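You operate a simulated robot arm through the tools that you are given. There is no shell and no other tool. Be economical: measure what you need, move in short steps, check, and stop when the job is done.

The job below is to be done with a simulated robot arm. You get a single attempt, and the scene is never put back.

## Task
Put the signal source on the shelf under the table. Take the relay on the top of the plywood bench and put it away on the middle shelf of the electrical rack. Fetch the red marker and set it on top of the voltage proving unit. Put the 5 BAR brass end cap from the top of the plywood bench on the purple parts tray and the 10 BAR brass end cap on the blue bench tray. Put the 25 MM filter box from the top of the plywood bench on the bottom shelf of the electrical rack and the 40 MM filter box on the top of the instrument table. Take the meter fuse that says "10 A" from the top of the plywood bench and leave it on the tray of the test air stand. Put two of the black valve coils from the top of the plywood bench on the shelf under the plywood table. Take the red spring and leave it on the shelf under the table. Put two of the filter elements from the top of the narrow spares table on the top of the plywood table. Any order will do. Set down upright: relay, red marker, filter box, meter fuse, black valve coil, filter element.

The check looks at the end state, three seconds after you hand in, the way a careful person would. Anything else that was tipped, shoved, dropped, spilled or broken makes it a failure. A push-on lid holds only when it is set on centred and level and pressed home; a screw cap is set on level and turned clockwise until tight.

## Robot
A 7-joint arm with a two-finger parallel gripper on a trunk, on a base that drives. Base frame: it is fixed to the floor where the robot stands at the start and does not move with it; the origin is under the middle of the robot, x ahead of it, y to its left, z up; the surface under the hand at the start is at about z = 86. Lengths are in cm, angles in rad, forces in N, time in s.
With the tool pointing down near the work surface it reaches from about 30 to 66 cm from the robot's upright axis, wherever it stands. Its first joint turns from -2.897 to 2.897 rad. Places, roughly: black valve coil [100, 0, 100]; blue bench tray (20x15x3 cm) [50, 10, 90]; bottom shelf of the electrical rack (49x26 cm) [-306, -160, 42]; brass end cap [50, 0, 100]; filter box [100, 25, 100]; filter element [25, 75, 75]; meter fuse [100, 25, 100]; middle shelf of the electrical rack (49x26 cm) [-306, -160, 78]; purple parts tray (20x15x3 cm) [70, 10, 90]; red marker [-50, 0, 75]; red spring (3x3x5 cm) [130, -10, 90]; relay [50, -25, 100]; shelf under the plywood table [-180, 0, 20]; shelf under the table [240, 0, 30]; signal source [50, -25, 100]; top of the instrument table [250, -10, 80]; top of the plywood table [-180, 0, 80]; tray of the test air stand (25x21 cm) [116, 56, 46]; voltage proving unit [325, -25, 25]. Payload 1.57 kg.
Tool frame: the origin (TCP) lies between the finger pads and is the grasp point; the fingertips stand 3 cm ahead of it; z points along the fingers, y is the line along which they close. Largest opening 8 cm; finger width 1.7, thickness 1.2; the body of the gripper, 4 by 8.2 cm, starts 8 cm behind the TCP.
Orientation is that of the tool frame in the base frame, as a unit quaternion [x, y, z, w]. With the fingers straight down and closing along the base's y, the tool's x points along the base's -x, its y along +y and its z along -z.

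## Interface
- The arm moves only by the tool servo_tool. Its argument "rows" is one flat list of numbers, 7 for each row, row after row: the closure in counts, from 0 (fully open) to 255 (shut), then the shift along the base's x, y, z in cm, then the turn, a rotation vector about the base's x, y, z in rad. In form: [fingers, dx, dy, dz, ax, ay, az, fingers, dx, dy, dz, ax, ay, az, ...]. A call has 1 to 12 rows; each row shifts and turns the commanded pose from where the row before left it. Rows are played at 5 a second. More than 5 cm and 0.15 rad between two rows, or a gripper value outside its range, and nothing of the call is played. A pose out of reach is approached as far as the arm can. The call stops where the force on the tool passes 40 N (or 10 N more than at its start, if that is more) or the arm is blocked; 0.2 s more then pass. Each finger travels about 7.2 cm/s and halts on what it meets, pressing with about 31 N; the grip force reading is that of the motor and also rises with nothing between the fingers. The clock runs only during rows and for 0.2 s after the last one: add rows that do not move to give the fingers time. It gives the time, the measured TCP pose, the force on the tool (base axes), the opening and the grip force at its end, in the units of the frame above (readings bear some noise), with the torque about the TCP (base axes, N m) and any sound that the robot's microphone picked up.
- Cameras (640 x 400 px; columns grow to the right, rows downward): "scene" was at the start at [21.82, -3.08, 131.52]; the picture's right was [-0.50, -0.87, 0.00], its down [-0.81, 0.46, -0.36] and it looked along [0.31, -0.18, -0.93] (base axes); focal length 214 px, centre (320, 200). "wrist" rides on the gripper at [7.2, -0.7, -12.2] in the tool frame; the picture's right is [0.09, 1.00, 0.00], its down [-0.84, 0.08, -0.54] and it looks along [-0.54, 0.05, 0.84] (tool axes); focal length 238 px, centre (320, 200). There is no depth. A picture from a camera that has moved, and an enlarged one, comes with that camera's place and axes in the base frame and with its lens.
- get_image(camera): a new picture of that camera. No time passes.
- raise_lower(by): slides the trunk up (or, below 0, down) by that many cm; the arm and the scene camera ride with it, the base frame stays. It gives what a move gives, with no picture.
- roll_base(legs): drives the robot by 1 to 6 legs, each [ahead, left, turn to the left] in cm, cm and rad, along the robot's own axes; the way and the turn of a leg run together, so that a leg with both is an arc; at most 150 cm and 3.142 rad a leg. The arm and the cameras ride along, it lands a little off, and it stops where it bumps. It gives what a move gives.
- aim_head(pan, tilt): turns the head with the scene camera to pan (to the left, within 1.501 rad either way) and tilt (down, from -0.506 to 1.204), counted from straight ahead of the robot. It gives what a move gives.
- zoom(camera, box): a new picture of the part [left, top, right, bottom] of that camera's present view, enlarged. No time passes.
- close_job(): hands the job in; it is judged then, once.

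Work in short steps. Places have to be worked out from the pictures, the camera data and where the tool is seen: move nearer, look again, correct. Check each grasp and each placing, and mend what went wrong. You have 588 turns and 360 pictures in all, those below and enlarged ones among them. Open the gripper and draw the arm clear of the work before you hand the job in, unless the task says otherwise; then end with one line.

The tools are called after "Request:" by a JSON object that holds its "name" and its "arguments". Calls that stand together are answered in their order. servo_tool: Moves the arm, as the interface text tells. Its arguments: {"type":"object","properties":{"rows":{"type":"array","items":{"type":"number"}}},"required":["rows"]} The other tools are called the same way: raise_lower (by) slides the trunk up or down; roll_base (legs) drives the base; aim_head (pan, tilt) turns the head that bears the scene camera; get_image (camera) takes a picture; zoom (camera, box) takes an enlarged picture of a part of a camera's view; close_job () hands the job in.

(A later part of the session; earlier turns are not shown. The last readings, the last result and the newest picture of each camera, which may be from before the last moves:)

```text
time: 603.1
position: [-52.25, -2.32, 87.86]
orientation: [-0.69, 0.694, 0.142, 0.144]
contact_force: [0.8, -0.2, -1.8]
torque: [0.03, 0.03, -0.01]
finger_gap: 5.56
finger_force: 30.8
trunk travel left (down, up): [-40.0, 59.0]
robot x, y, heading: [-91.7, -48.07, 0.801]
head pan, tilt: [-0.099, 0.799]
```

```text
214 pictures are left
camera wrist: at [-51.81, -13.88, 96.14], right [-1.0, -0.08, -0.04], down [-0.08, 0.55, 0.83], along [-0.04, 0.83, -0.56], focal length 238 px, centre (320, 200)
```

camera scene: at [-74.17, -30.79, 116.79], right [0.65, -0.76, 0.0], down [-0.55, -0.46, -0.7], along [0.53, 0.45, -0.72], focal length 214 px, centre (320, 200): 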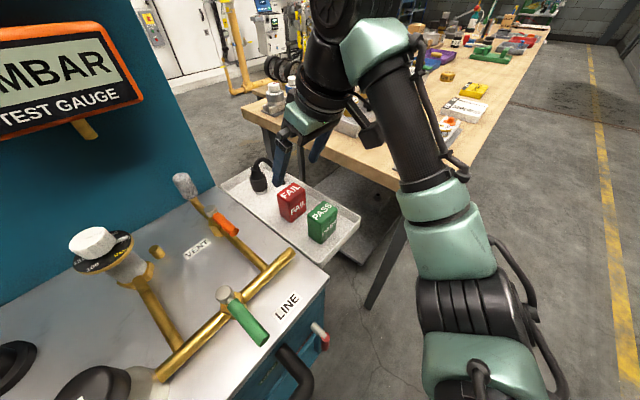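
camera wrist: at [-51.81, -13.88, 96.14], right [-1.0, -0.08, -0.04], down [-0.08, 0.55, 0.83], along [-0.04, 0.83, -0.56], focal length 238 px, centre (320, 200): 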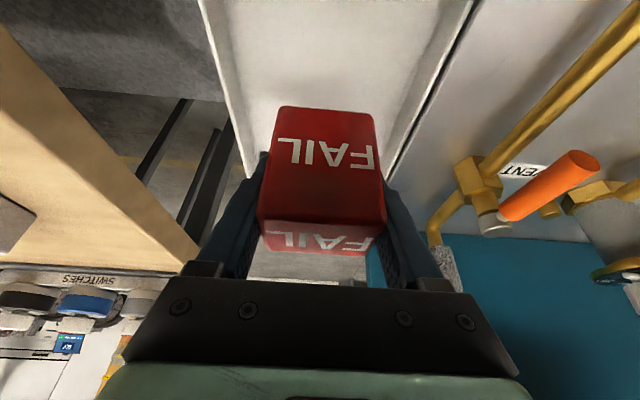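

Marker held. Raise and check that the green one is undisturbed, then drive toward the east end along the right aisle.

Request:
{"name": "raise_lower", "arguments": {"by": 38}}

Request:
{"name": "get_image", "arguments": {"camera": "scene"}}

Request:
{"name": "roll_base", "arguments": {"legs": [[-32, 0, 0], [0, 0, -0.8], [0, -30, 0], [140, 0, 0], [140, 0, 0]]}}

Request:
{"name": "aim_head", "arguments": {"pan": 0.1, "tilt": 0.45}}

Request:
{"name": "get_image", "arguments": {"camera": "scene"}}

```text
time: 606.8
position: [-52.24, -2.34, 125.74]
orientation: [-0.69, 0.694, 0.143, 0.144]
contact_force: [0.1, -0.2, -1.3]
torque: [0.02, 0.02, -0.01]
finger_gap: 5.56
finger_force: 31.1
trunk travel left (down, up): [-78.0, 21.0]
robot x, y, heading: [-91.59, -47.96, 0.802]
head pan, tilt: [-0.099, 0.799]
```

```text
213 pictures are left
camera scene: at [-74.14, -30.79, 154.79], right [0.65, -0.76, 0.0], down [-0.55, -0.46, -0.7], along [0.53, 0.45, -0.72], focal length 214 px, centre (320, 200)
```

scene: 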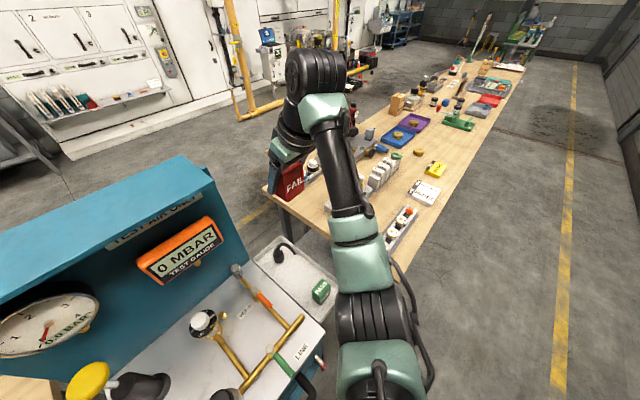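

```text
time: 625.9
position: [227.85, -105.72, 125.76]
orientation: [-0.353, 0.914, 0.073, 0.189]
contact_force: [0.4, 0.0, -1.3]
torque: [-0.01, -0.02, 0.01]
finger_gap: 5.56
finger_force: 30.9
trunk travel left (down, up): [-78.0, 21.0]
robot x, y, heading: [167.4, -107.02, -0.024]
head pan, tilt: [-0.099, 0.799]
```

```text
time: 626.7
position: [227.88, -105.73, 125.69]
orientation: [-0.352, 0.914, 0.072, 0.19]
contact_force: [-0.4, 0.1, -1.6]
torque: [-0.01, 0.03, 0.0]
finger_gap: 5.57
finger_force: 30.8
trunk travel left (down, up): [-78.0, 21.0]
robot x, y, heading: [167.11, -107.58, -0.027]
head pan, tilt: [0.099, 0.45]
```

```text
212 pictures are left
camera scene: at [193.58, -107.19, 157.83], right [0.07, -1.0, 0.0], down [-0.43, -0.03, -0.9], along [0.9, 0.06, -0.44], focal length 214 px, centre (320, 200)
```

scene: 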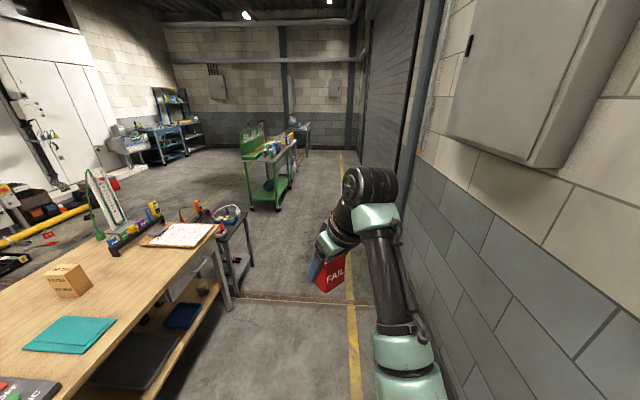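

Request:
{"name": "zoom", "arguments": {"camera": "scene", "box": [170, 190, 290, 300]}}

```text
3.64 times, centred on (230, 245) of scene
camera zoom: at [193.58, -107.19, 157.83], right [0.07, -1.0, 0.0], down [-0.43, -0.03, -0.9], along [0.9, 0.06, -0.44], focal length 780 px, centre (647, 36)
```

zoom: 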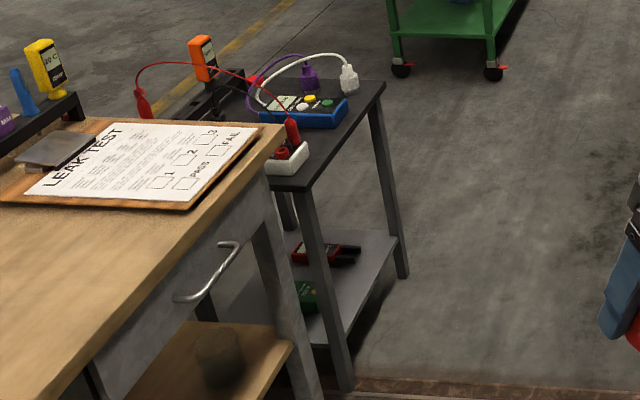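

A stand beside the table holds devices on a lower shelf. Drive past and turn to face it.

Request:
{"name": "roll_base", "arguments": {"legs": [[143, -8, 0.027], [0, 0, 1.571]]}}

Request:
{"name": "servo_tool", "arguments": {"rows": [255, 0, 0, 0, 0, 0, -0.128, 255, 0, 0, 0, 0, 0, -0.128, 255, 0, 0, 0, 0, 0, -0.128, 255, 0, 0, 0, 0, 0, -0.128, 255, 0, 0, 0, 0, 0, -0.128, 255, 0, 0, 0, 0, 0, -0.128]}}

Request:
{"name": "raise_lower", "arguments": {"by": -38}}

Request:
{"name": "aim_head", "arguments": {"pan": 0, "tilt": 0.6}}

Request:
{"name": "get_image", "arguments": {"camera": "scene"}}

Request:
{"name": "get_image", "arguments": {"camera": "wrist"}}

```text
time: 637.7
position: [307.39, -57.35, 125.75]
orientation: [0.899, -0.387, -0.186, -0.082]
contact_force: [-0.3, 0.0, -0.8]
torque: [0.0, 0.01, -0.02]
finger_gap: 5.57
finger_force: 30.9
trunk travel left (down, up): [-78.0, 21.0]
robot x, y, heading: [309.98, -117.53, 1.563]
head pan, tilt: [0.099, 0.45]
```

```text
time: 639.1
position: [307.46, -57.14, 125.83]
orientation: [-0.689, 0.696, 0.142, 0.145]
contact_force: [0.7, 0.1, -0.8]
torque: [0.01, 0.02, -0.01]
finger_gap: 5.54
finger_force: 31.0
trunk travel left (down, up): [-78.0, 21.0]
robot x, y, heading: [309.89, -117.8, 1.565]
head pan, tilt: [0.099, 0.45]
```

```text
time: 642.8
position: [307.6, -57.13, 87.69]
orientation: [-0.69, 0.695, 0.142, 0.145]
contact_force: [0.3, 0.5, -0.7]
torque: [0.0, 0.01, 0.03]
finger_gap: 5.57
finger_force: 30.8
trunk travel left (down, up): [-40.0, 59.0]
robot x, y, heading: [310.26, -117.6, 1.564]
head pan, tilt: [0.099, 0.45]
```

```text
time: 643.5
position: [307.47, -57.23, 87.88]
orientation: [-0.69, 0.695, 0.143, 0.144]
contact_force: [-0.1, -0.1, -1.3]
torque: [0.04, -0.04, 0.02]
finger_gap: 5.55
finger_force: 31.3
trunk travel left (down, up): [-40.0, 59.0]
robot x, y, heading: [310.22, -117.76, 1.566]
head pan, tilt: [0.0, 0.6]
```

```text
210 pictures are left
camera scene: at [310.3, -92.13, 118.48], right [1.0, 0.0, 0.0], down [0.0, -0.56, -0.83], along [0.0, 0.83, -0.56], focal length 214 px, centre (320, 200)
```

scene: 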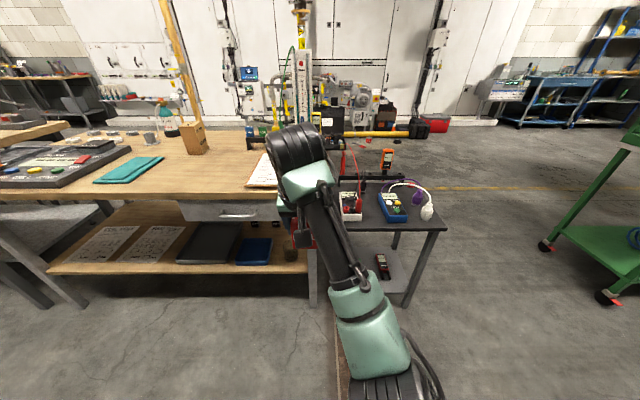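

```text
209 pictures are left
camera wrist: at [307.87, -68.73, 96.12], right [-1.0, -0.08, -0.04], down [-0.07, 0.55, 0.83], along [-0.04, 0.83, -0.56], focal length 238 px, centre (320, 200)
```

wrist: 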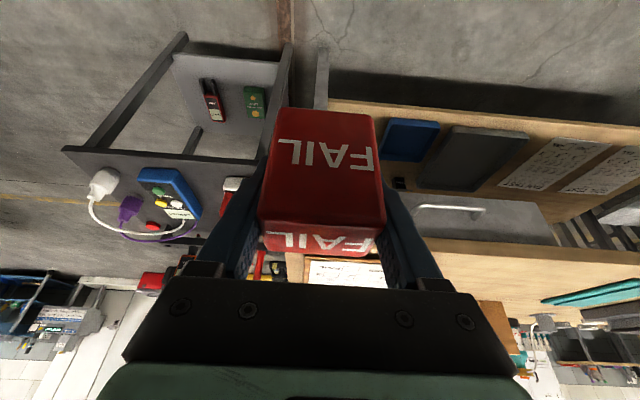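

Request:
{"name": "zoom", "arguments": {"camera": "wrist", "box": [180, 50, 292, 130]}}

```text
5.00 times, centred on (236, 90) of wrist
camera zoom: at [307.87, -68.73, 96.12], right [-1.0, -0.08, -0.04], down [-0.07, 0.55, 0.83], along [-0.04, 0.83, -0.56], focal length 1192 px, centre (740, 750)
```

zoom: 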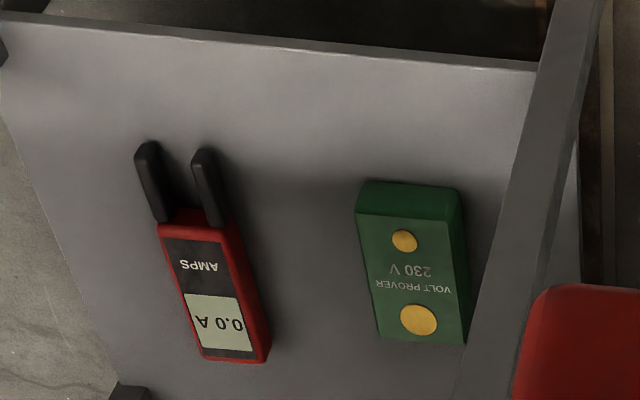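

The VPU is the green "VOLT PROVER 230 V" on the stand's lower shelf (top ≈[328.4,-18.7]). Align x and lower in front of the stand.

Request:
{"name": "roll_base", "arguments": {"legs": [[0, -21, 0]]}}

Request:
{"name": "raise_lower", "arguments": {"by": -39.5}}

Request:
{"name": "get_image", "arguments": {"camera": "wrist"}}

Request:
{"name": "get_image", "arguments": {"camera": "scene"}}

```text
time: 645.1
position: [328.35, -57.28, 87.73]
orientation: [-0.689, 0.696, 0.143, 0.145]
contact_force: [0.9, 0.1, -0.5]
torque: [0.0, 0.01, 0.0]
finger_gap: 5.56
finger_force: 31.2
trunk travel left (down, up): [-40.0, 59.0]
robot x, y, heading: [331.06, -117.67, 1.566]
head pan, tilt: [0.0, 0.6]
```

```text
time: 648.9
position: [328.24, -57.27, 48.15]
orientation: [-0.689, 0.696, 0.142, 0.144]
contact_force: [0.2, -0.2, -0.6]
torque: [0.01, 0.0, -0.02]
finger_gap: 5.56
finger_force: 30.8
trunk travel left (down, up): [-0.5, 98.5]
robot x, y, heading: [330.56, -117.93, 1.567]
head pan, tilt: [0.0, 0.6]
```

```text
207 pictures are left
camera wrist: at [328.71, -68.85, 56.62], right [-1.0, -0.07, -0.04], down [-0.07, 0.55, 0.83], along [-0.04, 0.83, -0.56], focal length 238 px, centre (320, 200)
```

wrist: 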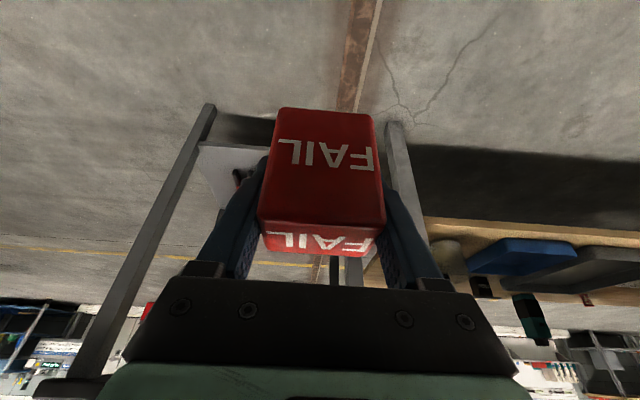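

```text
206 pictures are left
camera scene: at [331.09, -92.26, 78.98], right [1.0, -0.01, 0.0], down [0.0, -0.56, -0.83], along [0.01, 0.82, -0.56], focal length 214 px, centre (320, 200)
```

scene: 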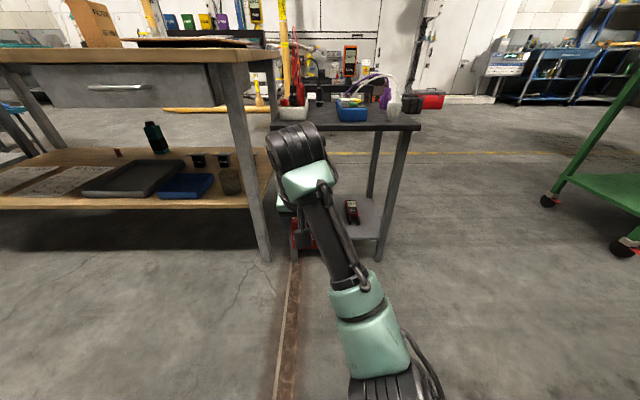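

Get an unobstructed look at the stand by shifting left 30 cm.

Request:
{"name": "roll_base", "arguments": {"legs": [[-5, 32, 0]]}}

Request:
{"name": "aim_head", "arguments": {"pan": -0.5, "tilt": 0.5}}

Request:
{"name": "get_image", "arguments": {"camera": "scene"}}

```text
time: 651.0
position: [295.88, -62.17, 48.38]
orientation: [-0.69, 0.695, 0.142, 0.145]
contact_force: [-0.7, 0.9, -1.9]
torque: [0.03, -0.02, -0.01]
finger_gap: 5.56
finger_force: 30.6
trunk travel left (down, up): [-0.5, 98.5]
robot x, y, heading: [298.55, -122.62, 1.571]
head pan, tilt: [0.0, 0.6]
```

```text
time: 652.0
position: [295.75, -62.19, 48.26]
orientation: [-0.69, 0.695, 0.143, 0.144]
contact_force: [0.7, 0.5, -1.3]
torque: [0.0, -0.01, 0.02]
finger_gap: 5.57
finger_force: 30.8
trunk travel left (down, up): [-0.5, 98.5]
robot x, y, heading: [298.92, -122.38, 1.569]
head pan, tilt: [-0.499, 0.499]
```

```text
205 pictures are left
camera scene: at [302.98, -97.93, 79.88], right [0.88, -0.48, 0.0], down [-0.23, -0.42, -0.88], along [0.42, 0.77, -0.48], focal length 214 px, centre (320, 200)
```

scene: 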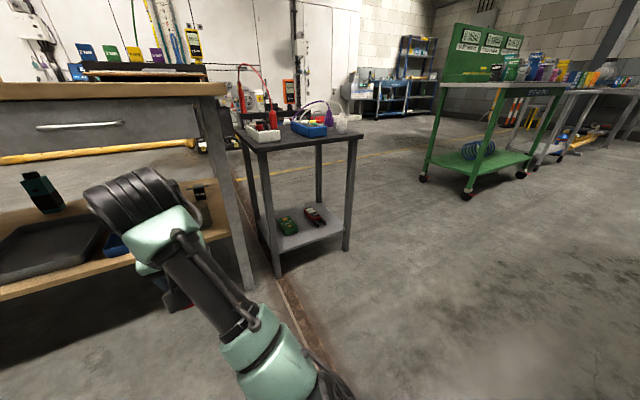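

Request:
{"name": "zoom", "arguments": {"camera": "scene", "box": [240, 130, 368, 280]}}

Request:
{"name": "zoom", "arguments": {"camera": "scene", "box": [270, 195, 350, 255]}}

```text
2.67 times, centred on (304, 205) of scene
camera zoom: at [302.98, -97.93, 79.88], right [0.88, -0.48, 0.0], down [-0.23, -0.42, -0.88], along [0.42, 0.77, -0.48], focal length 572 px, centre (363, 187)
```

zoom: 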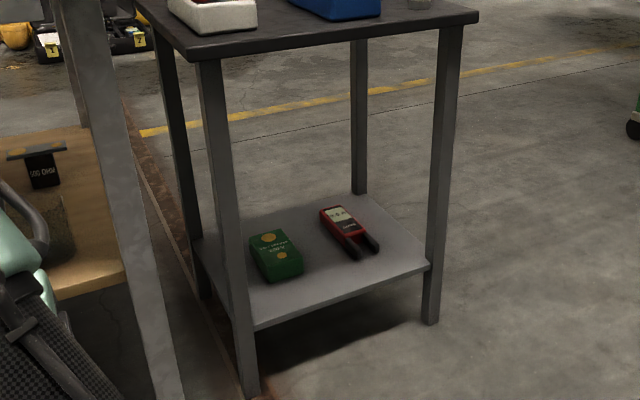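

```text
6.67 times, centred on (310, 225) of scene
camera zoom: at [302.98, -97.93, 79.88], right [0.88, -0.48, 0.0], down [-0.23, -0.42, -0.88], along [0.42, 0.77, -0.48], focal length 1430 px, centre (387, 33)
```

zoom: 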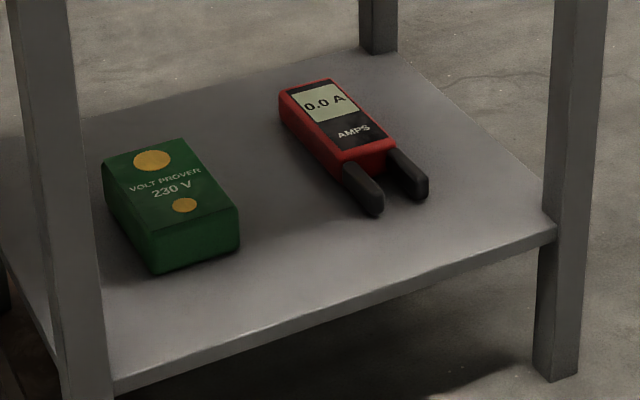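

VPU geometry now clear: top z≈17.7, centre ≈[331.2,-11.3], shelf under a top at z≈60. Pull the arm in a bit, lower to z≈26 and align.

Request:
{"name": "servo_tool", "arguments": {"rows": [255, 0, -3, -3, 0, 0, 0, 255, 0, -3, -3, 0, 0, 0, 255, 0, 0, -4, 0, 0, 0, 255, 0, 0, -4, 0, 0, 0, 255, 0, 0, -4, 0, 0, 0, 255, 0, 0, -4, 0, 0, 0]}}

Request:
{"name": "roll_base", "arguments": {"legs": [[0, -35.2, 0]]}}

Request:
{"name": "get_image", "arguments": {"camera": "wrist"}}

```text
time: 653.4
position: [295.96, -68.27, 26.26]
orientation: [-0.69, 0.695, 0.142, 0.146]
contact_force: [0.0, 0.8, -0.9]
torque: [0.04, 0.02, -0.02]
finger_gap: 5.55
finger_force: 30.7
trunk travel left (down, up): [-0.5, 98.5]
robot x, y, heading: [298.32, -122.46, 1.567]
head pan, tilt: [-0.499, 0.499]
```

```text
time: 655.6
position: [330.61, -68.33, 26.27]
orientation: [-0.69, 0.695, 0.143, 0.144]
contact_force: [-0.6, -0.8, -1.0]
torque: [0.06, 0.01, 0.0]
finger_gap: 5.53
finger_force: 31.4
trunk travel left (down, up): [-0.5, 98.5]
robot x, y, heading: [333.47, -122.86, 1.566]
head pan, tilt: [-0.499, 0.499]
```

```text
202 pictures are left
camera wrist: at [331.0, -79.89, 34.6], right [-1.0, -0.08, -0.04], down [-0.08, 0.55, 0.83], along [-0.04, 0.83, -0.56], focal length 238 px, centre (320, 200)
```

wrist: 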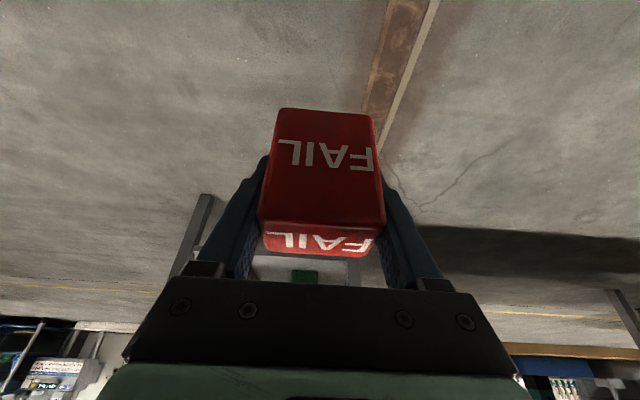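

Drive in 38 cm and check.

Request:
{"name": "roll_base", "arguments": {"legs": [[38, 0, 0]]}}

Request:
{"name": "get_image", "arguments": {"camera": "wrist"}}

Request:
{"name": "aim_head", "arguments": {"pan": 0, "tilt": 0.9}}

Request:
{"name": "get_image", "arguments": {"camera": "scene"}}

```text
time: 658.0
position: [330.43, -30.5, 26.32]
orientation: [-0.691, 0.694, 0.142, 0.144]
contact_force: [0.3, 0.1, -0.7]
torque: [0.0, 0.01, 0.01]
finger_gap: 5.57
finger_force: 31.2
trunk travel left (down, up): [-0.5, 98.5]
robot x, y, heading: [333.36, -84.96, 1.57]
head pan, tilt: [-0.499, 0.499]
```

```text
201 pictures are left
camera wrist: at [330.86, -42.02, 34.6], right [-1.0, -0.08, -0.04], down [-0.08, 0.55, 0.83], along [-0.05, 0.83, -0.56], focal length 238 px, centre (320, 200)
```

wrist: 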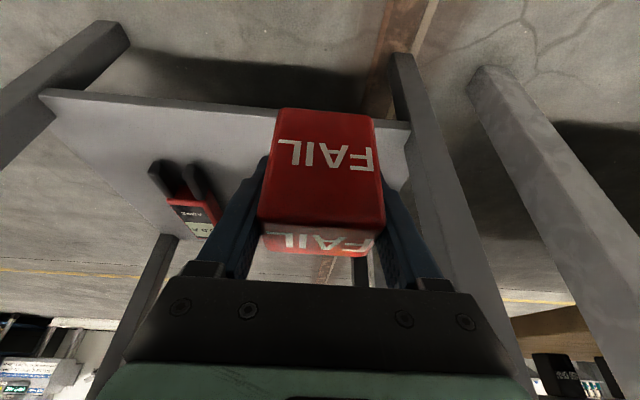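

```text
time: 659.0
position: [330.46, -30.57, 26.28]
orientation: [-0.692, 0.693, 0.143, 0.144]
contact_force: [-0.6, -0.7, -0.8]
torque: [0.0, 0.02, -0.01]
finger_gap: 5.56
finger_force: 31.1
trunk travel left (down, up): [-0.5, 98.5]
robot x, y, heading: [333.41, -85.0, 1.569]
head pan, tilt: [0.0, 0.901]
```

```text
200 pictures are left
camera scene: at [333.31, -60.62, 76.5], right [1.0, 0.0, 0.0], down [0.0, -0.78, -0.62], along [0.0, 0.62, -0.78], focal length 214 px, centre (320, 200)
```

scene: 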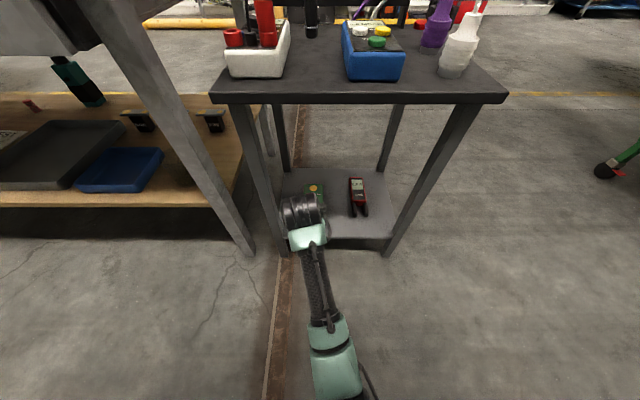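

Clearances are fine. Drive 16.5 further, shift +0.7 in x.

Request:
{"name": "roll_base", "arguments": {"legs": [[16.5, 0, 0]]}}

Request:
{"name": "servo_tool", "arguments": {"rows": [255, 0.7, 0, 0, 0, 0, 0, 255, 0, 0, -1.5, 0, 0, 0, 255, 0, 0, -1.5, 0, 0, 0]}}

Request:
{"name": "get_image", "arguments": {"camera": "wrist"}}

Request:
{"name": "zoom", "arguments": {"camera": "scene", "box": [260, 170, 400, 270]}}

```text
time: 660.4
position: [330.42, -14.03, 26.21]
orientation: [-0.691, 0.694, 0.143, 0.144]
contact_force: [0.3, 0.4, -0.5]
torque: [-0.02, -0.02, 0.03]
finger_gap: 5.54
finger_force: 31.0
trunk travel left (down, up): [-0.5, 98.5]
robot x, y, heading: [333.39, -67.96, 1.573]
head pan, tilt: [0.0, 0.901]
```

```text
time: 661.2
position: [331.18, -14.12, 23.24]
orientation: [-0.691, 0.694, 0.143, 0.144]
contact_force: [0.4, -0.3, -1.7]
torque: [0.01, -0.01, 0.03]
finger_gap: 5.57
finger_force: 31.1
trunk travel left (down, up): [-0.5, 98.5]
robot x, y, heading: [333.6, -68.42, 1.571]
head pan, tilt: [0.0, 0.901]
```

```text
199 pictures are left
camera wrist: at [331.61, -25.66, 31.59], right [-1.0, -0.08, -0.04], down [-0.08, 0.55, 0.83], along [-0.05, 0.83, -0.56], focal length 238 px, centre (320, 200)
```

wrist: 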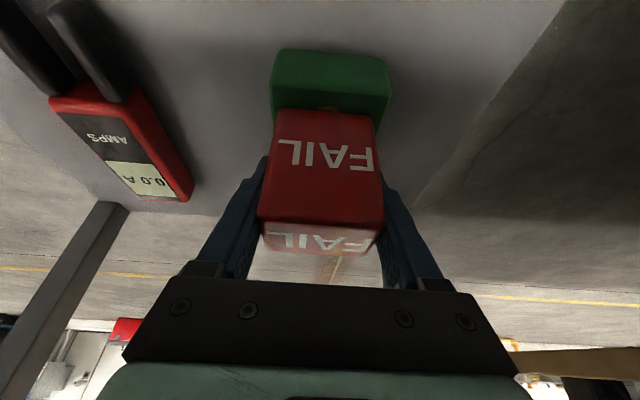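

```text
4.00 times, centred on (330, 220) of scene
camera zoom: at [333.34, -44.22, 76.5], right [1.0, 0.0, 0.0], down [0.0, -0.78, -0.62], along [0.0, 0.62, -0.78], focal length 858 px, centre (280, 120)
```

zoom: 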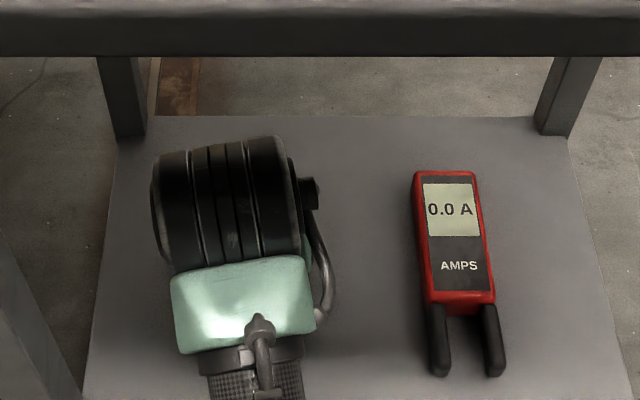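

Marker is over the VPU's front; move 1.8 cm further in and lower to contact.

Request:
{"name": "servo_tool", "arguments": {"rows": [255, -0.2, 1.8, 0, 0, 0, 0, 255, 0, 0, -0.9, 0, 0, 0]}}

Request:
{"name": "servo_tool", "arguments": {"rows": [255, 0, 0, -0.5, 0, 0, 0]}}

Request:
{"name": "servo_tool", "arguments": {"rows": [255, 0, 0, -0.5, 0, 0, 0]}}

Request:
{"name": "get_image", "arguments": {"camera": "wrist"}}

```text
time: 661.8
position: [331.08, -11.94, 23.11]
orientation: [-0.69, 0.693, 0.147, 0.15]
contact_force: [-1.2, -4.0, 29.1]
torque: [-0.37, 0.2, 0.0]
finger_gap: 5.56
finger_force: 30.9
trunk travel left (down, up): [-0.5, 98.5]
robot x, y, heading: [333.44, -68.39, 1.57]
head pan, tilt: [0.0, 0.901]
```

```text
time: 662.2
position: [331.03, -11.88, 22.51]
orientation: [-0.69, 0.692, 0.149, 0.15]
contact_force: [-1.1, -3.4, 36.9]
torque: [-0.39, 0.41, -0.12]
finger_gap: 5.56
finger_force: 31.2
trunk travel left (down, up): [-0.5, 98.5]
robot x, y, heading: [333.45, -68.55, 1.57]
head pan, tilt: [0.0, 0.901]
```

```text
time: 662.5
position: [330.86, -11.92, 22.53]
orientation: [-0.69, 0.691, 0.15, 0.152]
contact_force: [-0.4, -3.2, 16.1]
torque: [-0.6, 0.09, -0.02]
finger_gap: 5.57
finger_force: 30.5
trunk travel left (down, up): [-0.5, 98.5]
robot x, y, heading: [333.29, -68.68, 1.571]
head pan, tilt: [0.0, 0.901]
stopped in row 1: the force on the tool passed its limit at 52 N (the readings are from after the stop); the commanded pose is now the measured one
```

```text
197 pictures are left
camera wrist: at [331.44, -23.56, 30.66], right [-1.0, -0.08, -0.04], down [-0.08, 0.53, 0.84], along [-0.05, 0.84, -0.54], focal length 238 px, centre (320, 200)
```

wrist: 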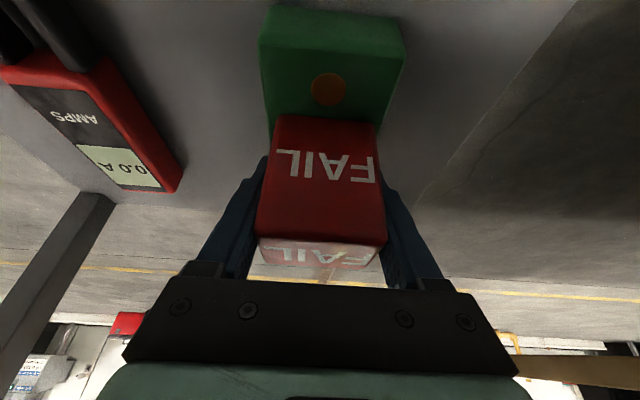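

It's in contact and centred on the VPU. Unload, release and inspect.

Request:
{"name": "servo_tool", "arguments": {"rows": [255, 0, 0, 0.5, 0, 0, 0]}}

```text
time: 662.9
position: [331.0, -12.22, 22.61]
orientation: [-0.69, 0.693, 0.146, 0.148]
contact_force: [-0.9, -0.3, 0.2]
torque: [0.02, -0.02, -0.02]
finger_gap: 5.55
finger_force: 31.0
trunk travel left (down, up): [-0.5, 98.5]
robot x, y, heading: [333.51, -68.57, 1.572]
head pan, tilt: [0.0, 0.901]
```

Request:
{"name": "servo_tool", "arguments": {"rows": [160, 0, 0, 0, 0, 0, 0, 80, 0, 0, 0, 0, 0, 0, 0, 0, 0, 0, 0, 0, 0, 0, 0, 0, 0, 0, 0, 0, 0, 0, 0, 0, 0, 0, 0, 0, 0, -1.2, 2.8, 0, 0, 0, 0, 0, -1.6, 3.8, 0, 0, 0]}}

Request:
{"name": "get_image", "arguments": {"camera": "wrist"}}

```text
time: 664.5
position: [330.99, -14.83, 29.45]
orientation: [-0.69, 0.693, 0.147, 0.149]
contact_force: [0.3, -0.1, 0.2]
torque: [-0.02, 0.0, 0.01]
finger_gap: 8.0
finger_force: 0.1
trunk travel left (down, up): [-0.5, 98.5]
robot x, y, heading: [333.2, -68.61, 1.573]
head pan, tilt: [0.0, 0.901]
```

```text
196 pictures are left
camera wrist: at [331.48, -26.48, 37.54], right [-1.0, -0.08, -0.04], down [-0.08, 0.54, 0.84], along [-0.05, 0.84, -0.55], focal length 238 px, centre (320, 200)
```

wrist: 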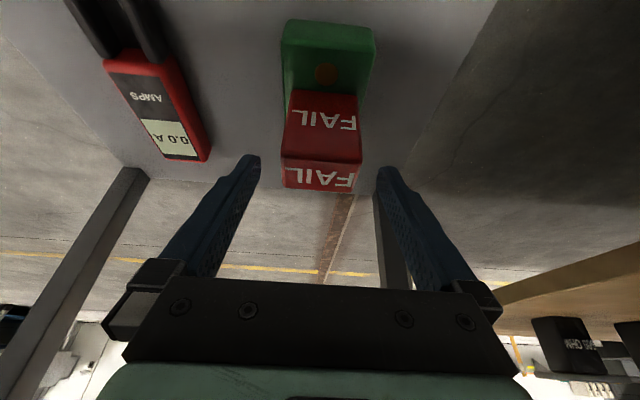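

Marker stands on the VPU. Back straight out and verify.

Request:
{"name": "roll_base", "arguments": {"legs": [[-45, 0, 0]]}}

Request:
{"name": "zoom", "arguments": {"camera": "wrist", "box": [160, 100, 480, 290]}}

Request:
{"name": "raise_lower", "arguments": {"by": 40}}

Request:
{"name": "raise_lower", "arguments": {"by": 38}}

Request:
{"name": "servo_tool", "arguments": {"rows": [0, 0, -1, 4, 0, 0, 0, 0, 0, -1, 4, 0, 0, 0, 0, 0, -1, 4, 0, 0, 0, 0, 0, 0, 4, 0, 0, 0, 0, 0, 0, 4, 0, 0, 0]}}

```text
time: 667.3
position: [330.87, -59.71, 29.47]
orientation: [-0.691, 0.692, 0.148, 0.149]
contact_force: [-0.4, -0.7, -0.1]
torque: [0.03, 0.0, 0.0]
finger_gap: 7.99
finger_force: 0.2
trunk travel left (down, up): [-0.5, 98.5]
robot x, y, heading: [333.43, -113.53, 1.57]
head pan, tilt: [0.0, 0.901]
```

```text
2.00 times, centred on (320, 195) of wrist
camera zoom: at [331.42, -71.38, 37.53], right [-1.0, -0.08, -0.04], down [-0.08, 0.54, 0.84], along [-0.05, 0.84, -0.55], focal length 477 px, centre (320, 210)
```

zoom: 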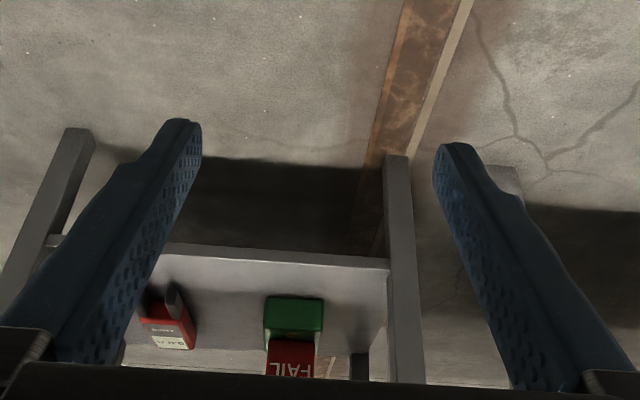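

```text
time: 671.1
position: [331.07, -59.65, 69.43]
orientation: [-0.691, 0.692, 0.147, 0.148]
contact_force: [-0.2, 0.6, 0.6]
torque: [0.02, 0.01, -0.01]
finger_gap: 8.0
finger_force: 0.1
trunk travel left (down, up): [-40.5, 58.5]
robot x, y, heading: [333.29, -113.59, 1.573]
head pan, tilt: [0.0, 0.901]
```

```text
time: 674.8
position: [330.95, -59.73, 107.41]
orientation: [-0.691, 0.692, 0.148, 0.149]
contact_force: [0.3, 0.4, 0.3]
torque: [-0.03, 0.0, 0.0]
finger_gap: 8.0
finger_force: 0.0
trunk travel left (down, up): [-78.5, 20.5]
robot x, y, heading: [333.03, -113.18, 1.57]
head pan, tilt: [0.0, 0.901]
```

```text
time: 676.0
position: [330.96, -62.87, 127.38]
orientation: [-0.69, 0.693, 0.147, 0.15]
contact_force: [1.5, -0.4, -0.1]
torque: [0.01, 0.01, 0.0]
finger_gap: 8.01
finger_force: 0.1
trunk travel left (down, up): [-78.5, 20.5]
robot x, y, heading: [333.23, -112.96, 1.571]
head pan, tilt: [0.0, 0.901]
```

Marker placing verified. Next a black valve coil: drive back to x≈107 on the right side of the bench.

Request:
{"name": "roll_base", "arguments": {"legs": [[0, 113, 0], [0, 113, 0], [42, 0, 0]]}}

Request:
{"name": "raise_lower", "arguments": {"by": -20}}

Request:
{"name": "get_image", "arguments": {"camera": "wrist"}}

```text
time: 689.3
position: [104.27, -21.74, 127.37]
orientation: [0.694, -0.689, -0.148, -0.148]
contact_force: [-0.4, 0.3, 0.2]
torque: [-0.01, 0.0, -0.04]
finger_gap: 8.0
finger_force: 0.1
trunk travel left (down, up): [-78.5, 20.5]
robot x, y, heading: [107.13, -72.63, 1.584]
head pan, tilt: [0.0, 0.901]
```

```text
time: 691.4
position: [104.26, -21.76, 107.43]
orientation: [0.694, -0.689, -0.148, -0.148]
contact_force: [-0.4, 0.2, 0.0]
torque: [-0.02, 0.0, 0.02]
finger_gap: 7.98
finger_force: 0.0
trunk travel left (down, up): [-58.5, 40.5]
robot x, y, heading: [107.24, -72.18, 1.58]
head pan, tilt: [0.0, 0.901]
```

```text
194 pictures are left
camera wrist: at [104.87, -33.46, 115.58], right [-1.0, -0.09, -0.04], down [-0.08, 0.54, 0.84], along [-0.05, 0.84, -0.55], focal length 238 px, centre (320, 200)
```

wrist: 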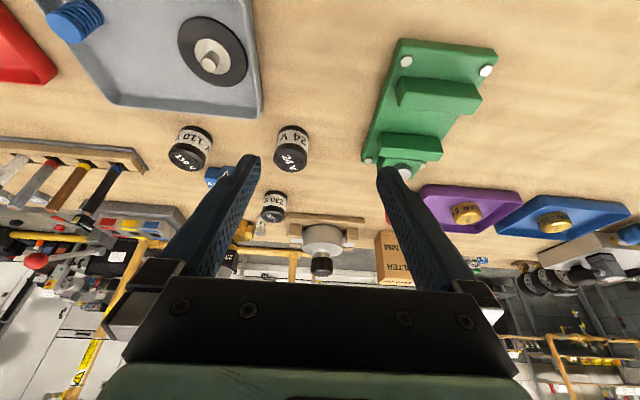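

24 V coil at ≈[107.4,-6]. Move to stand-off and check.

Request:
{"name": "servo_tool", "arguments": {"rows": [0, 1.1, 3.9, -2.8, 0, 0, 0, 0, 1, 3.9, -2.8, 0, 0, 0, 0, 1, 3.9, -2.9, 0, 0, 0]}}

Request:
{"name": "get_image", "arguments": {"camera": "wrist"}}

```text
time: 692.2
position: [107.46, -10.04, 98.88]
orientation: [0.694, -0.689, -0.147, -0.149]
contact_force: [0.2, 0.4, -0.3]
torque: [-0.06, 0.04, 0.01]
finger_gap: 8.01
finger_force: 0.1
trunk travel left (down, up): [-58.5, 40.5]
robot x, y, heading: [107.21, -72.56, 1.576]
head pan, tilt: [0.0, 0.901]
```

```text
193 pictures are left
camera wrist: at [108.03, -21.67, 107.07], right [-0.99, -0.09, -0.04], down [-0.08, 0.54, 0.84], along [-0.05, 0.84, -0.55], focal length 238 px, centre (320, 200)
```

wrist: 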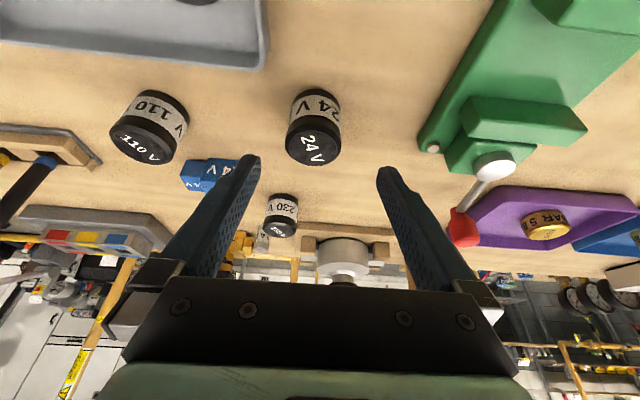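

Reach is near the limit, so drive 10 cm closer while retracting the arm the same amount, then approach.

Request:
{"name": "roll_base", "arguments": {"legs": [[10, 0, -0.008]]}}

Request:
{"name": "servo_tool", "arguments": {"rows": [0, 0, -4.8, 0, 0, 0, 0, 0, 0, -4.8, 0, 0, 0, 0]}}

Request:
{"name": "get_image", "arguments": {"camera": "wrist"}}

```text
time: 693.4
position: [107.89, -0.25, 99.02]
orientation: [-0.691, 0.692, 0.148, 0.149]
contact_force: [-0.3, 0.3, 0.5]
torque: [-0.03, 0.02, 0.0]
finger_gap: 7.99
finger_force: 0.1
trunk travel left (down, up): [-58.5, 40.5]
robot x, y, heading: [107.53, -63.08, 1.571]
head pan, tilt: [0.0, 0.901]
```

```text
time: 694.0
position: [108.1, -9.84, 98.92]
orientation: [-0.69, 0.693, 0.148, 0.15]
contact_force: [-0.2, 0.2, -0.4]
torque: [0.0, -0.01, 0.02]
finger_gap: 8.0
finger_force: 0.1
trunk travel left (down, up): [-58.5, 40.5]
robot x, y, heading: [107.32, -62.37, 1.57]
head pan, tilt: [0.0, 0.901]
```

```text
192 pictures are left
camera wrist: at [108.56, -21.56, 107.04], right [-1.0, -0.08, -0.04], down [-0.08, 0.54, 0.84], along [-0.05, 0.84, -0.54], focal length 238 px, centre (320, 200)
```

wrist: 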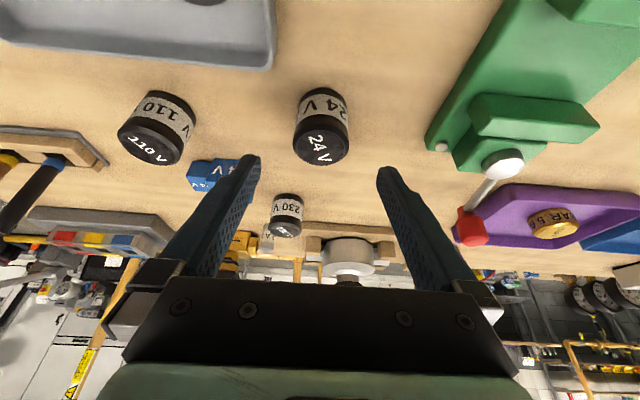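

Request:
{"name": "servo_tool", "arguments": {"rows": [0, -0.25, 1.5, -3.6, 0, 0, 0, 0, 0, 1.4, -3.4, 0, 0, 0, 0, 0, 0.8, -2.1, 0, 0, 0, 255, 0, 0, 0, 0, 0, 0, 255, 0, 0, 0, 0, 0, 0, 255, 0, 0, 0, 0, 0, 0, 255, 0, 0, 3, 0, 0, 0, 255, 0, 0, 4, 0, 0, 0, 255, 0, 0, 4, 0, 0, 0]}}

Request:
{"name": "get_image", "arguments": {"camera": "wrist"}}

```text
time: 696.0
position: [107.8, -6.14, 100.94]
orientation: [-0.691, 0.692, 0.147, 0.149]
contact_force: [-0.5, 0.3, -3.4]
torque: [0.02, 0.0, 0.0]
finger_gap: 5.05
finger_force: 30.5
trunk travel left (down, up): [-58.5, 40.5]
robot x, y, heading: [107.27, -62.67, 1.57]
head pan, tilt: [0.0, 0.901]
```

```text
191 pictures are left
camera wrist: at [108.26, -17.75, 109.07], right [-1.0, -0.08, -0.04], down [-0.08, 0.54, 0.84], along [-0.05, 0.84, -0.55], focal length 238 px, centre (320, 200)
```

wrist: 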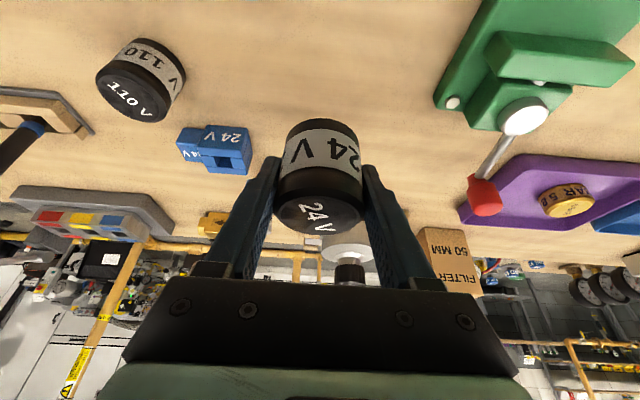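

Held. Carry it west to the plywood table's right side.

Request:
{"name": "raise_lower", "arguments": {"by": 28}}

Request:
{"name": "roll_base", "arguments": {"legs": [[-45, 0, 0], [0, 140, 0], [0, 145, 0]]}}

Request:
{"name": "raise_lower", "arguments": {"by": -40}}

Request:
{"name": "raise_lower", "arguments": {"by": -36}}

Request:
{"name": "aim_head", "arguments": {"pan": 0.1, "tilt": 0.6}}

Request:
{"name": "get_image", "arguments": {"camera": "scene"}}

Request:
{"name": "get_image", "arguments": {"camera": "wrist"}}

```text
time: 698.8
position: [107.76, -6.0, 128.88]
orientation: [-0.691, 0.692, 0.148, 0.149]
contact_force: [0.0, -0.1, -3.7]
torque: [0.0, 0.04, 0.01]
finger_gap: 5.04
finger_force: 30.9
trunk travel left (down, up): [-86.5, 12.5]
robot x, y, heading: [107.06, -62.87, 1.567]
head pan, tilt: [0.0, 0.901]
```

```text
time: 714.9
position: [-178.28, -53.54, 128.83]
orientation: [0.696, -0.687, -0.149, -0.147]
contact_force: [-0.2, 0.0, -3.2]
torque: [0.02, -0.02, 0.0]
finger_gap: 4.98
finger_force: 30.8
trunk travel left (down, up): [-86.5, 12.5]
robot x, y, heading: [-177.68, -109.92, 1.588]
head pan, tilt: [0.0, 0.901]
```

```text
time: 718.7
position: [-178.21, -53.62, 88.84]
orientation: [0.696, -0.687, -0.149, -0.147]
contact_force: [-0.3, -0.5, -3.3]
torque: [0.03, 0.02, -0.03]
finger_gap: 4.96
finger_force: 30.8
trunk travel left (down, up): [-46.5, 52.5]
robot x, y, heading: [-177.8, -110.07, 1.585]
head pan, tilt: [0.0, 0.901]
```

```text
time: 722.2
position: [-178.13, -53.68, 52.71]
orientation: [0.696, -0.687, -0.148, -0.148]
contact_force: [-0.7, 0.1, -2.7]
torque: [-0.02, -0.02, 0.0]
finger_gap: 4.99
finger_force: 31.0
trunk travel left (down, up): [-10.5, 88.5]
robot x, y, heading: [-178.04, -110.13, 1.591]
head pan, tilt: [0.0, 0.901]
```

```text
time: 723.0
position: [-178.27, -53.69, 52.84]
orientation: [0.696, -0.687, -0.149, -0.148]
contact_force: [1.0, -0.3, -3.6]
torque: [-0.02, -0.02, 0.01]
finger_gap: 4.99
finger_force: 30.4
trunk travel left (down, up): [-10.5, 88.5]
robot x, y, heading: [-178.14, -110.12, 1.586]
head pan, tilt: [0.099, 0.6]
```

```text
190 pictures are left
camera scene: at [-179.22, -84.6, 88.96], right [0.99, 0.12, 0.0], down [0.07, -0.56, -0.82], along [-0.1, 0.82, -0.57], focal length 214 px, centre (320, 200)
```

scene: 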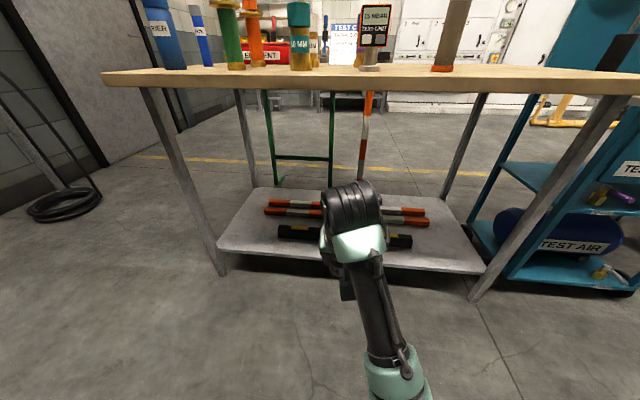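

```text
189 pictures are left
camera wrist: at [-177.52, -65.3, 61.03], right [-0.99, -0.1, -0.04], down [-0.09, 0.54, 0.84], along [-0.06, 0.84, -0.55], focal length 238 px, centre (320, 200)
```

wrist: 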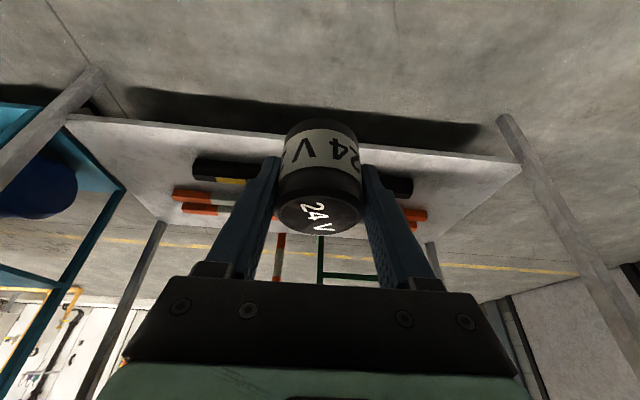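

Rods occupy the middle of the shelf, but its left end (x≈-232…-222) is free. Align at x≈-221 and lower to entry height.

Request:
{"name": "roll_base", "arguments": {"legs": [[0, 42.5, -0.016]]}}

Request:
{"name": "raise_lower", "arguments": {"by": -10}}

Request:
{"name": "servo_tool", "arguments": {"rows": [255, 0, -1, -4, 0, 0, 0, 255, 0, -1, -4, 0, 0, 0, 255, 0, -1, -4, 0, 0, 0, 255, 0, -1, -3, 0, 0, 0]}}

Request:
{"name": "get_image", "arguments": {"camera": "wrist"}}

```text
time: 725.6
position: [-219.38, -54.04, 52.8]
orientation: [-0.69, 0.693, 0.147, 0.149]
contact_force: [-0.8, 0.1, -2.0]
torque: [0.01, -0.01, 0.03]
finger_gap: 4.97
finger_force: 31.1
trunk travel left (down, up): [-10.5, 88.5]
robot x, y, heading: [-219.78, -110.36, 1.565]
head pan, tilt: [0.099, 0.6]
```

```text
time: 727.0
position: [-219.38, -54.03, 42.85]
orientation: [-0.69, 0.692, 0.148, 0.15]
contact_force: [0.0, -0.2, -2.1]
torque: [-0.01, 0.01, 0.02]
finger_gap: 4.99
finger_force: 31.1
trunk travel left (down, up): [-0.5, 98.5]
robot x, y, heading: [-220.26, -110.43, 1.571]
head pan, tilt: [0.099, 0.6]
```

```text
time: 728.0
position: [-219.36, -58.01, 27.82]
orientation: [-0.69, 0.693, 0.146, 0.15]
contact_force: [0.8, 0.3, -2.8]
torque: [0.01, 0.01, -0.02]
finger_gap: 4.92
finger_force: 31.0
trunk travel left (down, up): [-0.5, 98.5]
robot x, y, heading: [-220.02, -110.47, 1.572]
head pan, tilt: [0.099, 0.6]
```

```text
188 pictures are left
camera wrist: at [-218.88, -69.66, 36.02], right [-1.0, -0.08, -0.04], down [-0.08, 0.54, 0.84], along [-0.05, 0.84, -0.54], focal length 238 px, centre (320, 200)
```

wrist: 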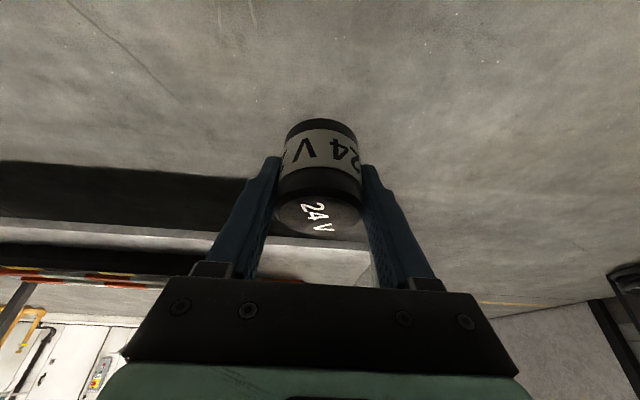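

Shift −1.5 in x and drive in 43 cm, keeping the head clear of the table edge; check.

Request:
{"name": "roll_base", "arguments": {"legs": [[43, 1.5, 0]]}}

Request:
{"name": "get_image", "arguments": {"camera": "wrist"}}

Request:
{"name": "get_image", "arguments": {"camera": "scene"}}

```text
time: 730.6
position: [-221.18, -14.68, 27.9]
orientation: [-0.691, 0.692, 0.148, 0.149]
contact_force: [-0.4, -0.4, -2.6]
torque: [-0.01, 0.02, -0.01]
finger_gap: 4.95
finger_force: 31.2
trunk travel left (down, up): [-0.5, 98.5]
robot x, y, heading: [-221.69, -66.73, 1.579]
head pan, tilt: [0.099, 0.6]
```

```text
187 pictures are left
camera wrist: at [-220.61, -26.3, 36.06], right [-1.0, -0.08, -0.04], down [-0.08, 0.54, 0.84], along [-0.05, 0.84, -0.55], focal length 238 px, centre (320, 200)
```

wrist: 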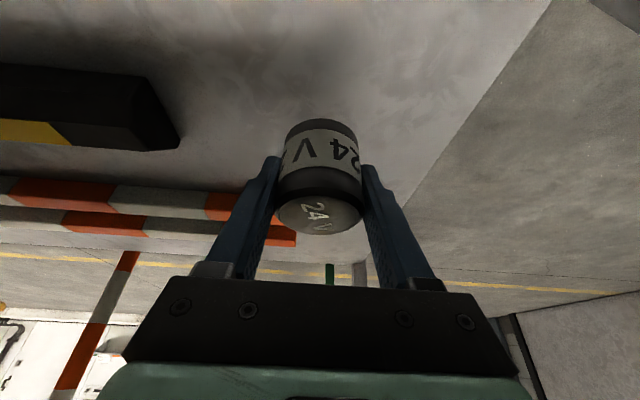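

```text
186 pictures are left
camera scene: at [-222.6, -41.58, 78.97], right [0.99, 0.1, 0.0], down [0.06, -0.56, -0.82], along [-0.08, 0.82, -0.57], focal length 214 px, centre (320, 200)
```

scene: 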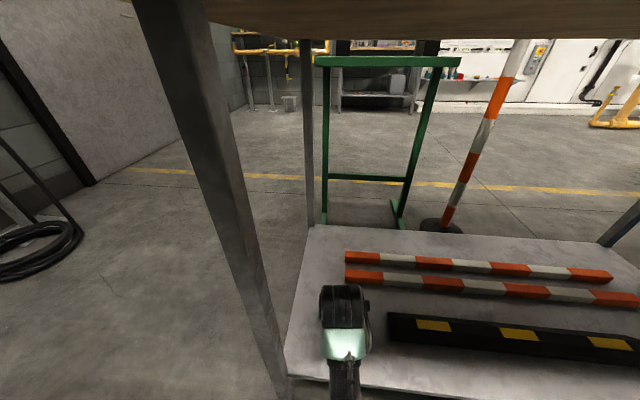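

Free spot below. Extend 3 cm and lower in small steps.

Request:
{"name": "servo_tool", "arguments": {"rows": [255, 0, 3, 0, 0, 0, 0, 255, 0, 0, -2, 0, 0, 0, 255, 0, 0, -1.5, 0, 0, 0]}}

Request:
{"name": "servo_tool", "arguments": {"rows": [255, 0, 0, -0.7, 0, 0, 0]}}

```text
time: 731.4
position: [-221.1, -11.61, 24.35]
orientation: [-0.691, 0.692, 0.147, 0.148]
contact_force: [0.8, 0.7, -2.7]
torque: [0.03, -0.01, 0.0]
finger_gap: 4.95
finger_force: 30.9
trunk travel left (down, up): [-0.5, 98.5]
robot x, y, heading: [-222.13, -67.27, 1.577]
head pan, tilt: [0.099, 0.6]
```

```text
time: 731.8
position: [-221.25, -11.64, 23.64]
orientation: [-0.691, 0.691, 0.148, 0.149]
contact_force: [-0.5, 0.4, -2.5]
torque: [0.0, -0.03, 0.02]
finger_gap: 4.95
finger_force: 30.8
trunk travel left (down, up): [-0.5, 98.5]
robot x, y, heading: [-221.54, -67.15, 1.576]
head pan, tilt: [0.099, 0.6]
```

Request:
{"name": "servo_tool", "arguments": {"rows": [255, 0, 0, -0.6, 0, 0, 0]}}

Request:
{"name": "zoom", "arguments": {"camera": "wrist", "box": [240, 90, 400, 190]}}

```text
time: 732.2
position: [-221.14, -11.65, 23.03]
orientation: [-0.691, 0.692, 0.147, 0.149]
contact_force: [0.0, -0.2, -3.1]
torque: [-0.01, 0.02, -0.01]
finger_gap: 4.95
finger_force: 30.8
trunk travel left (down, up): [-0.5, 98.5]
robot x, y, heading: [-221.45, -66.98, 1.576]
head pan, tilt: [0.099, 0.6]
```

```text
4.00 times, centred on (320, 140) of wrist
camera zoom: at [-220.61, -23.28, 31.21], right [-1.0, -0.08, -0.04], down [-0.08, 0.54, 0.84], along [-0.05, 0.84, -0.55], focal length 953 px, centre (320, 440)
```

zoom: 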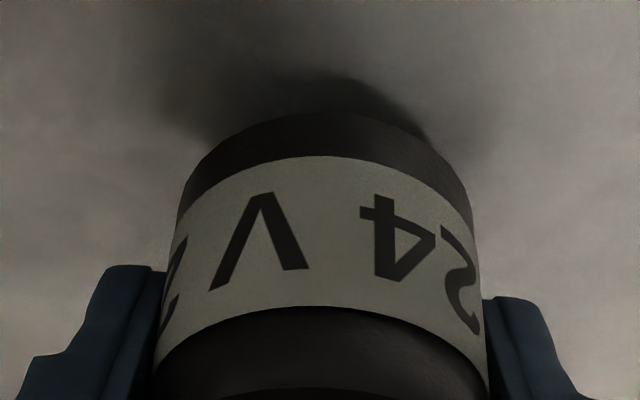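

Request:
{"name": "servo_tool", "arguments": {"rows": [255, 0, 0, -0.5, 0, 0, 0]}}

Request:
{"name": "servo_tool", "arguments": {"rows": [255, 0, 0, -0.4, 0, 0, 0]}}

```text
time: 732.6
position: [-221.12, -11.7, 22.45]
orientation: [-0.691, 0.691, 0.148, 0.149]
contact_force: [-0.1, -0.8, -1.8]
torque: [0.0, 0.03, -0.01]
finger_gap: 4.93
finger_force: 31.3
trunk travel left (down, up): [-0.5, 98.5]
robot x, y, heading: [-221.88, -66.91, 1.573]
head pan, tilt: [0.099, 0.6]
```

```text
time: 733.0
position: [-221.07, -11.69, 22.18]
orientation: [-0.691, 0.692, 0.148, 0.148]
contact_force: [-0.9, -0.5, -2.2]
torque: [0.0, 0.05, 0.01]
finger_gap: 4.95
finger_force: 30.6
trunk travel left (down, up): [-0.5, 98.5]
robot x, y, heading: [-221.76, -67.27, 1.579]
head pan, tilt: [0.099, 0.6]
```

Request:
{"name": "servo_tool", "arguments": {"rows": [255, 0, 0, -0.5, 0, 0, 0]}}

Request:
{"name": "zoom", "arguments": {"camera": "wrist", "box": [240, 90, 400, 190]}}

```text
time: 733.4
position: [-221.19, -11.67, 21.84]
orientation: [-0.691, 0.691, 0.149, 0.15]
contact_force: [1.2, -3.6, 5.3]
torque: [-0.16, 0.15, 0.06]
finger_gap: 4.93
finger_force: 31.8
trunk travel left (down, up): [-0.5, 98.5]
robot x, y, heading: [-221.65, -66.82, 1.576]
head pan, tilt: [0.099, 0.6]
```

```text
4.00 times, centred on (320, 140) of wrist
camera zoom: at [-220.6, -23.26, 29.98], right [-1.0, -0.08, -0.04], down [-0.08, 0.54, 0.84], along [-0.05, 0.84, -0.54], focal length 953 px, centre (320, 440)
```

zoom: 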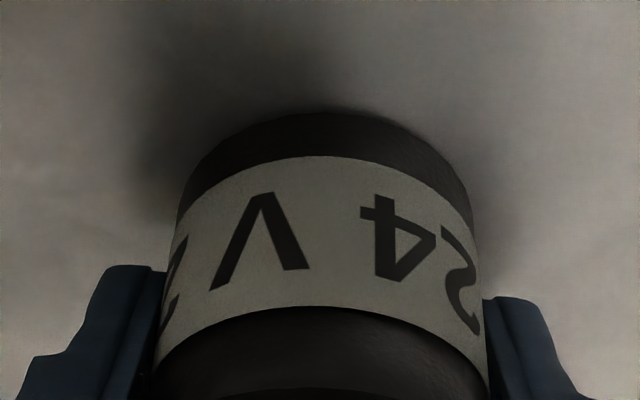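

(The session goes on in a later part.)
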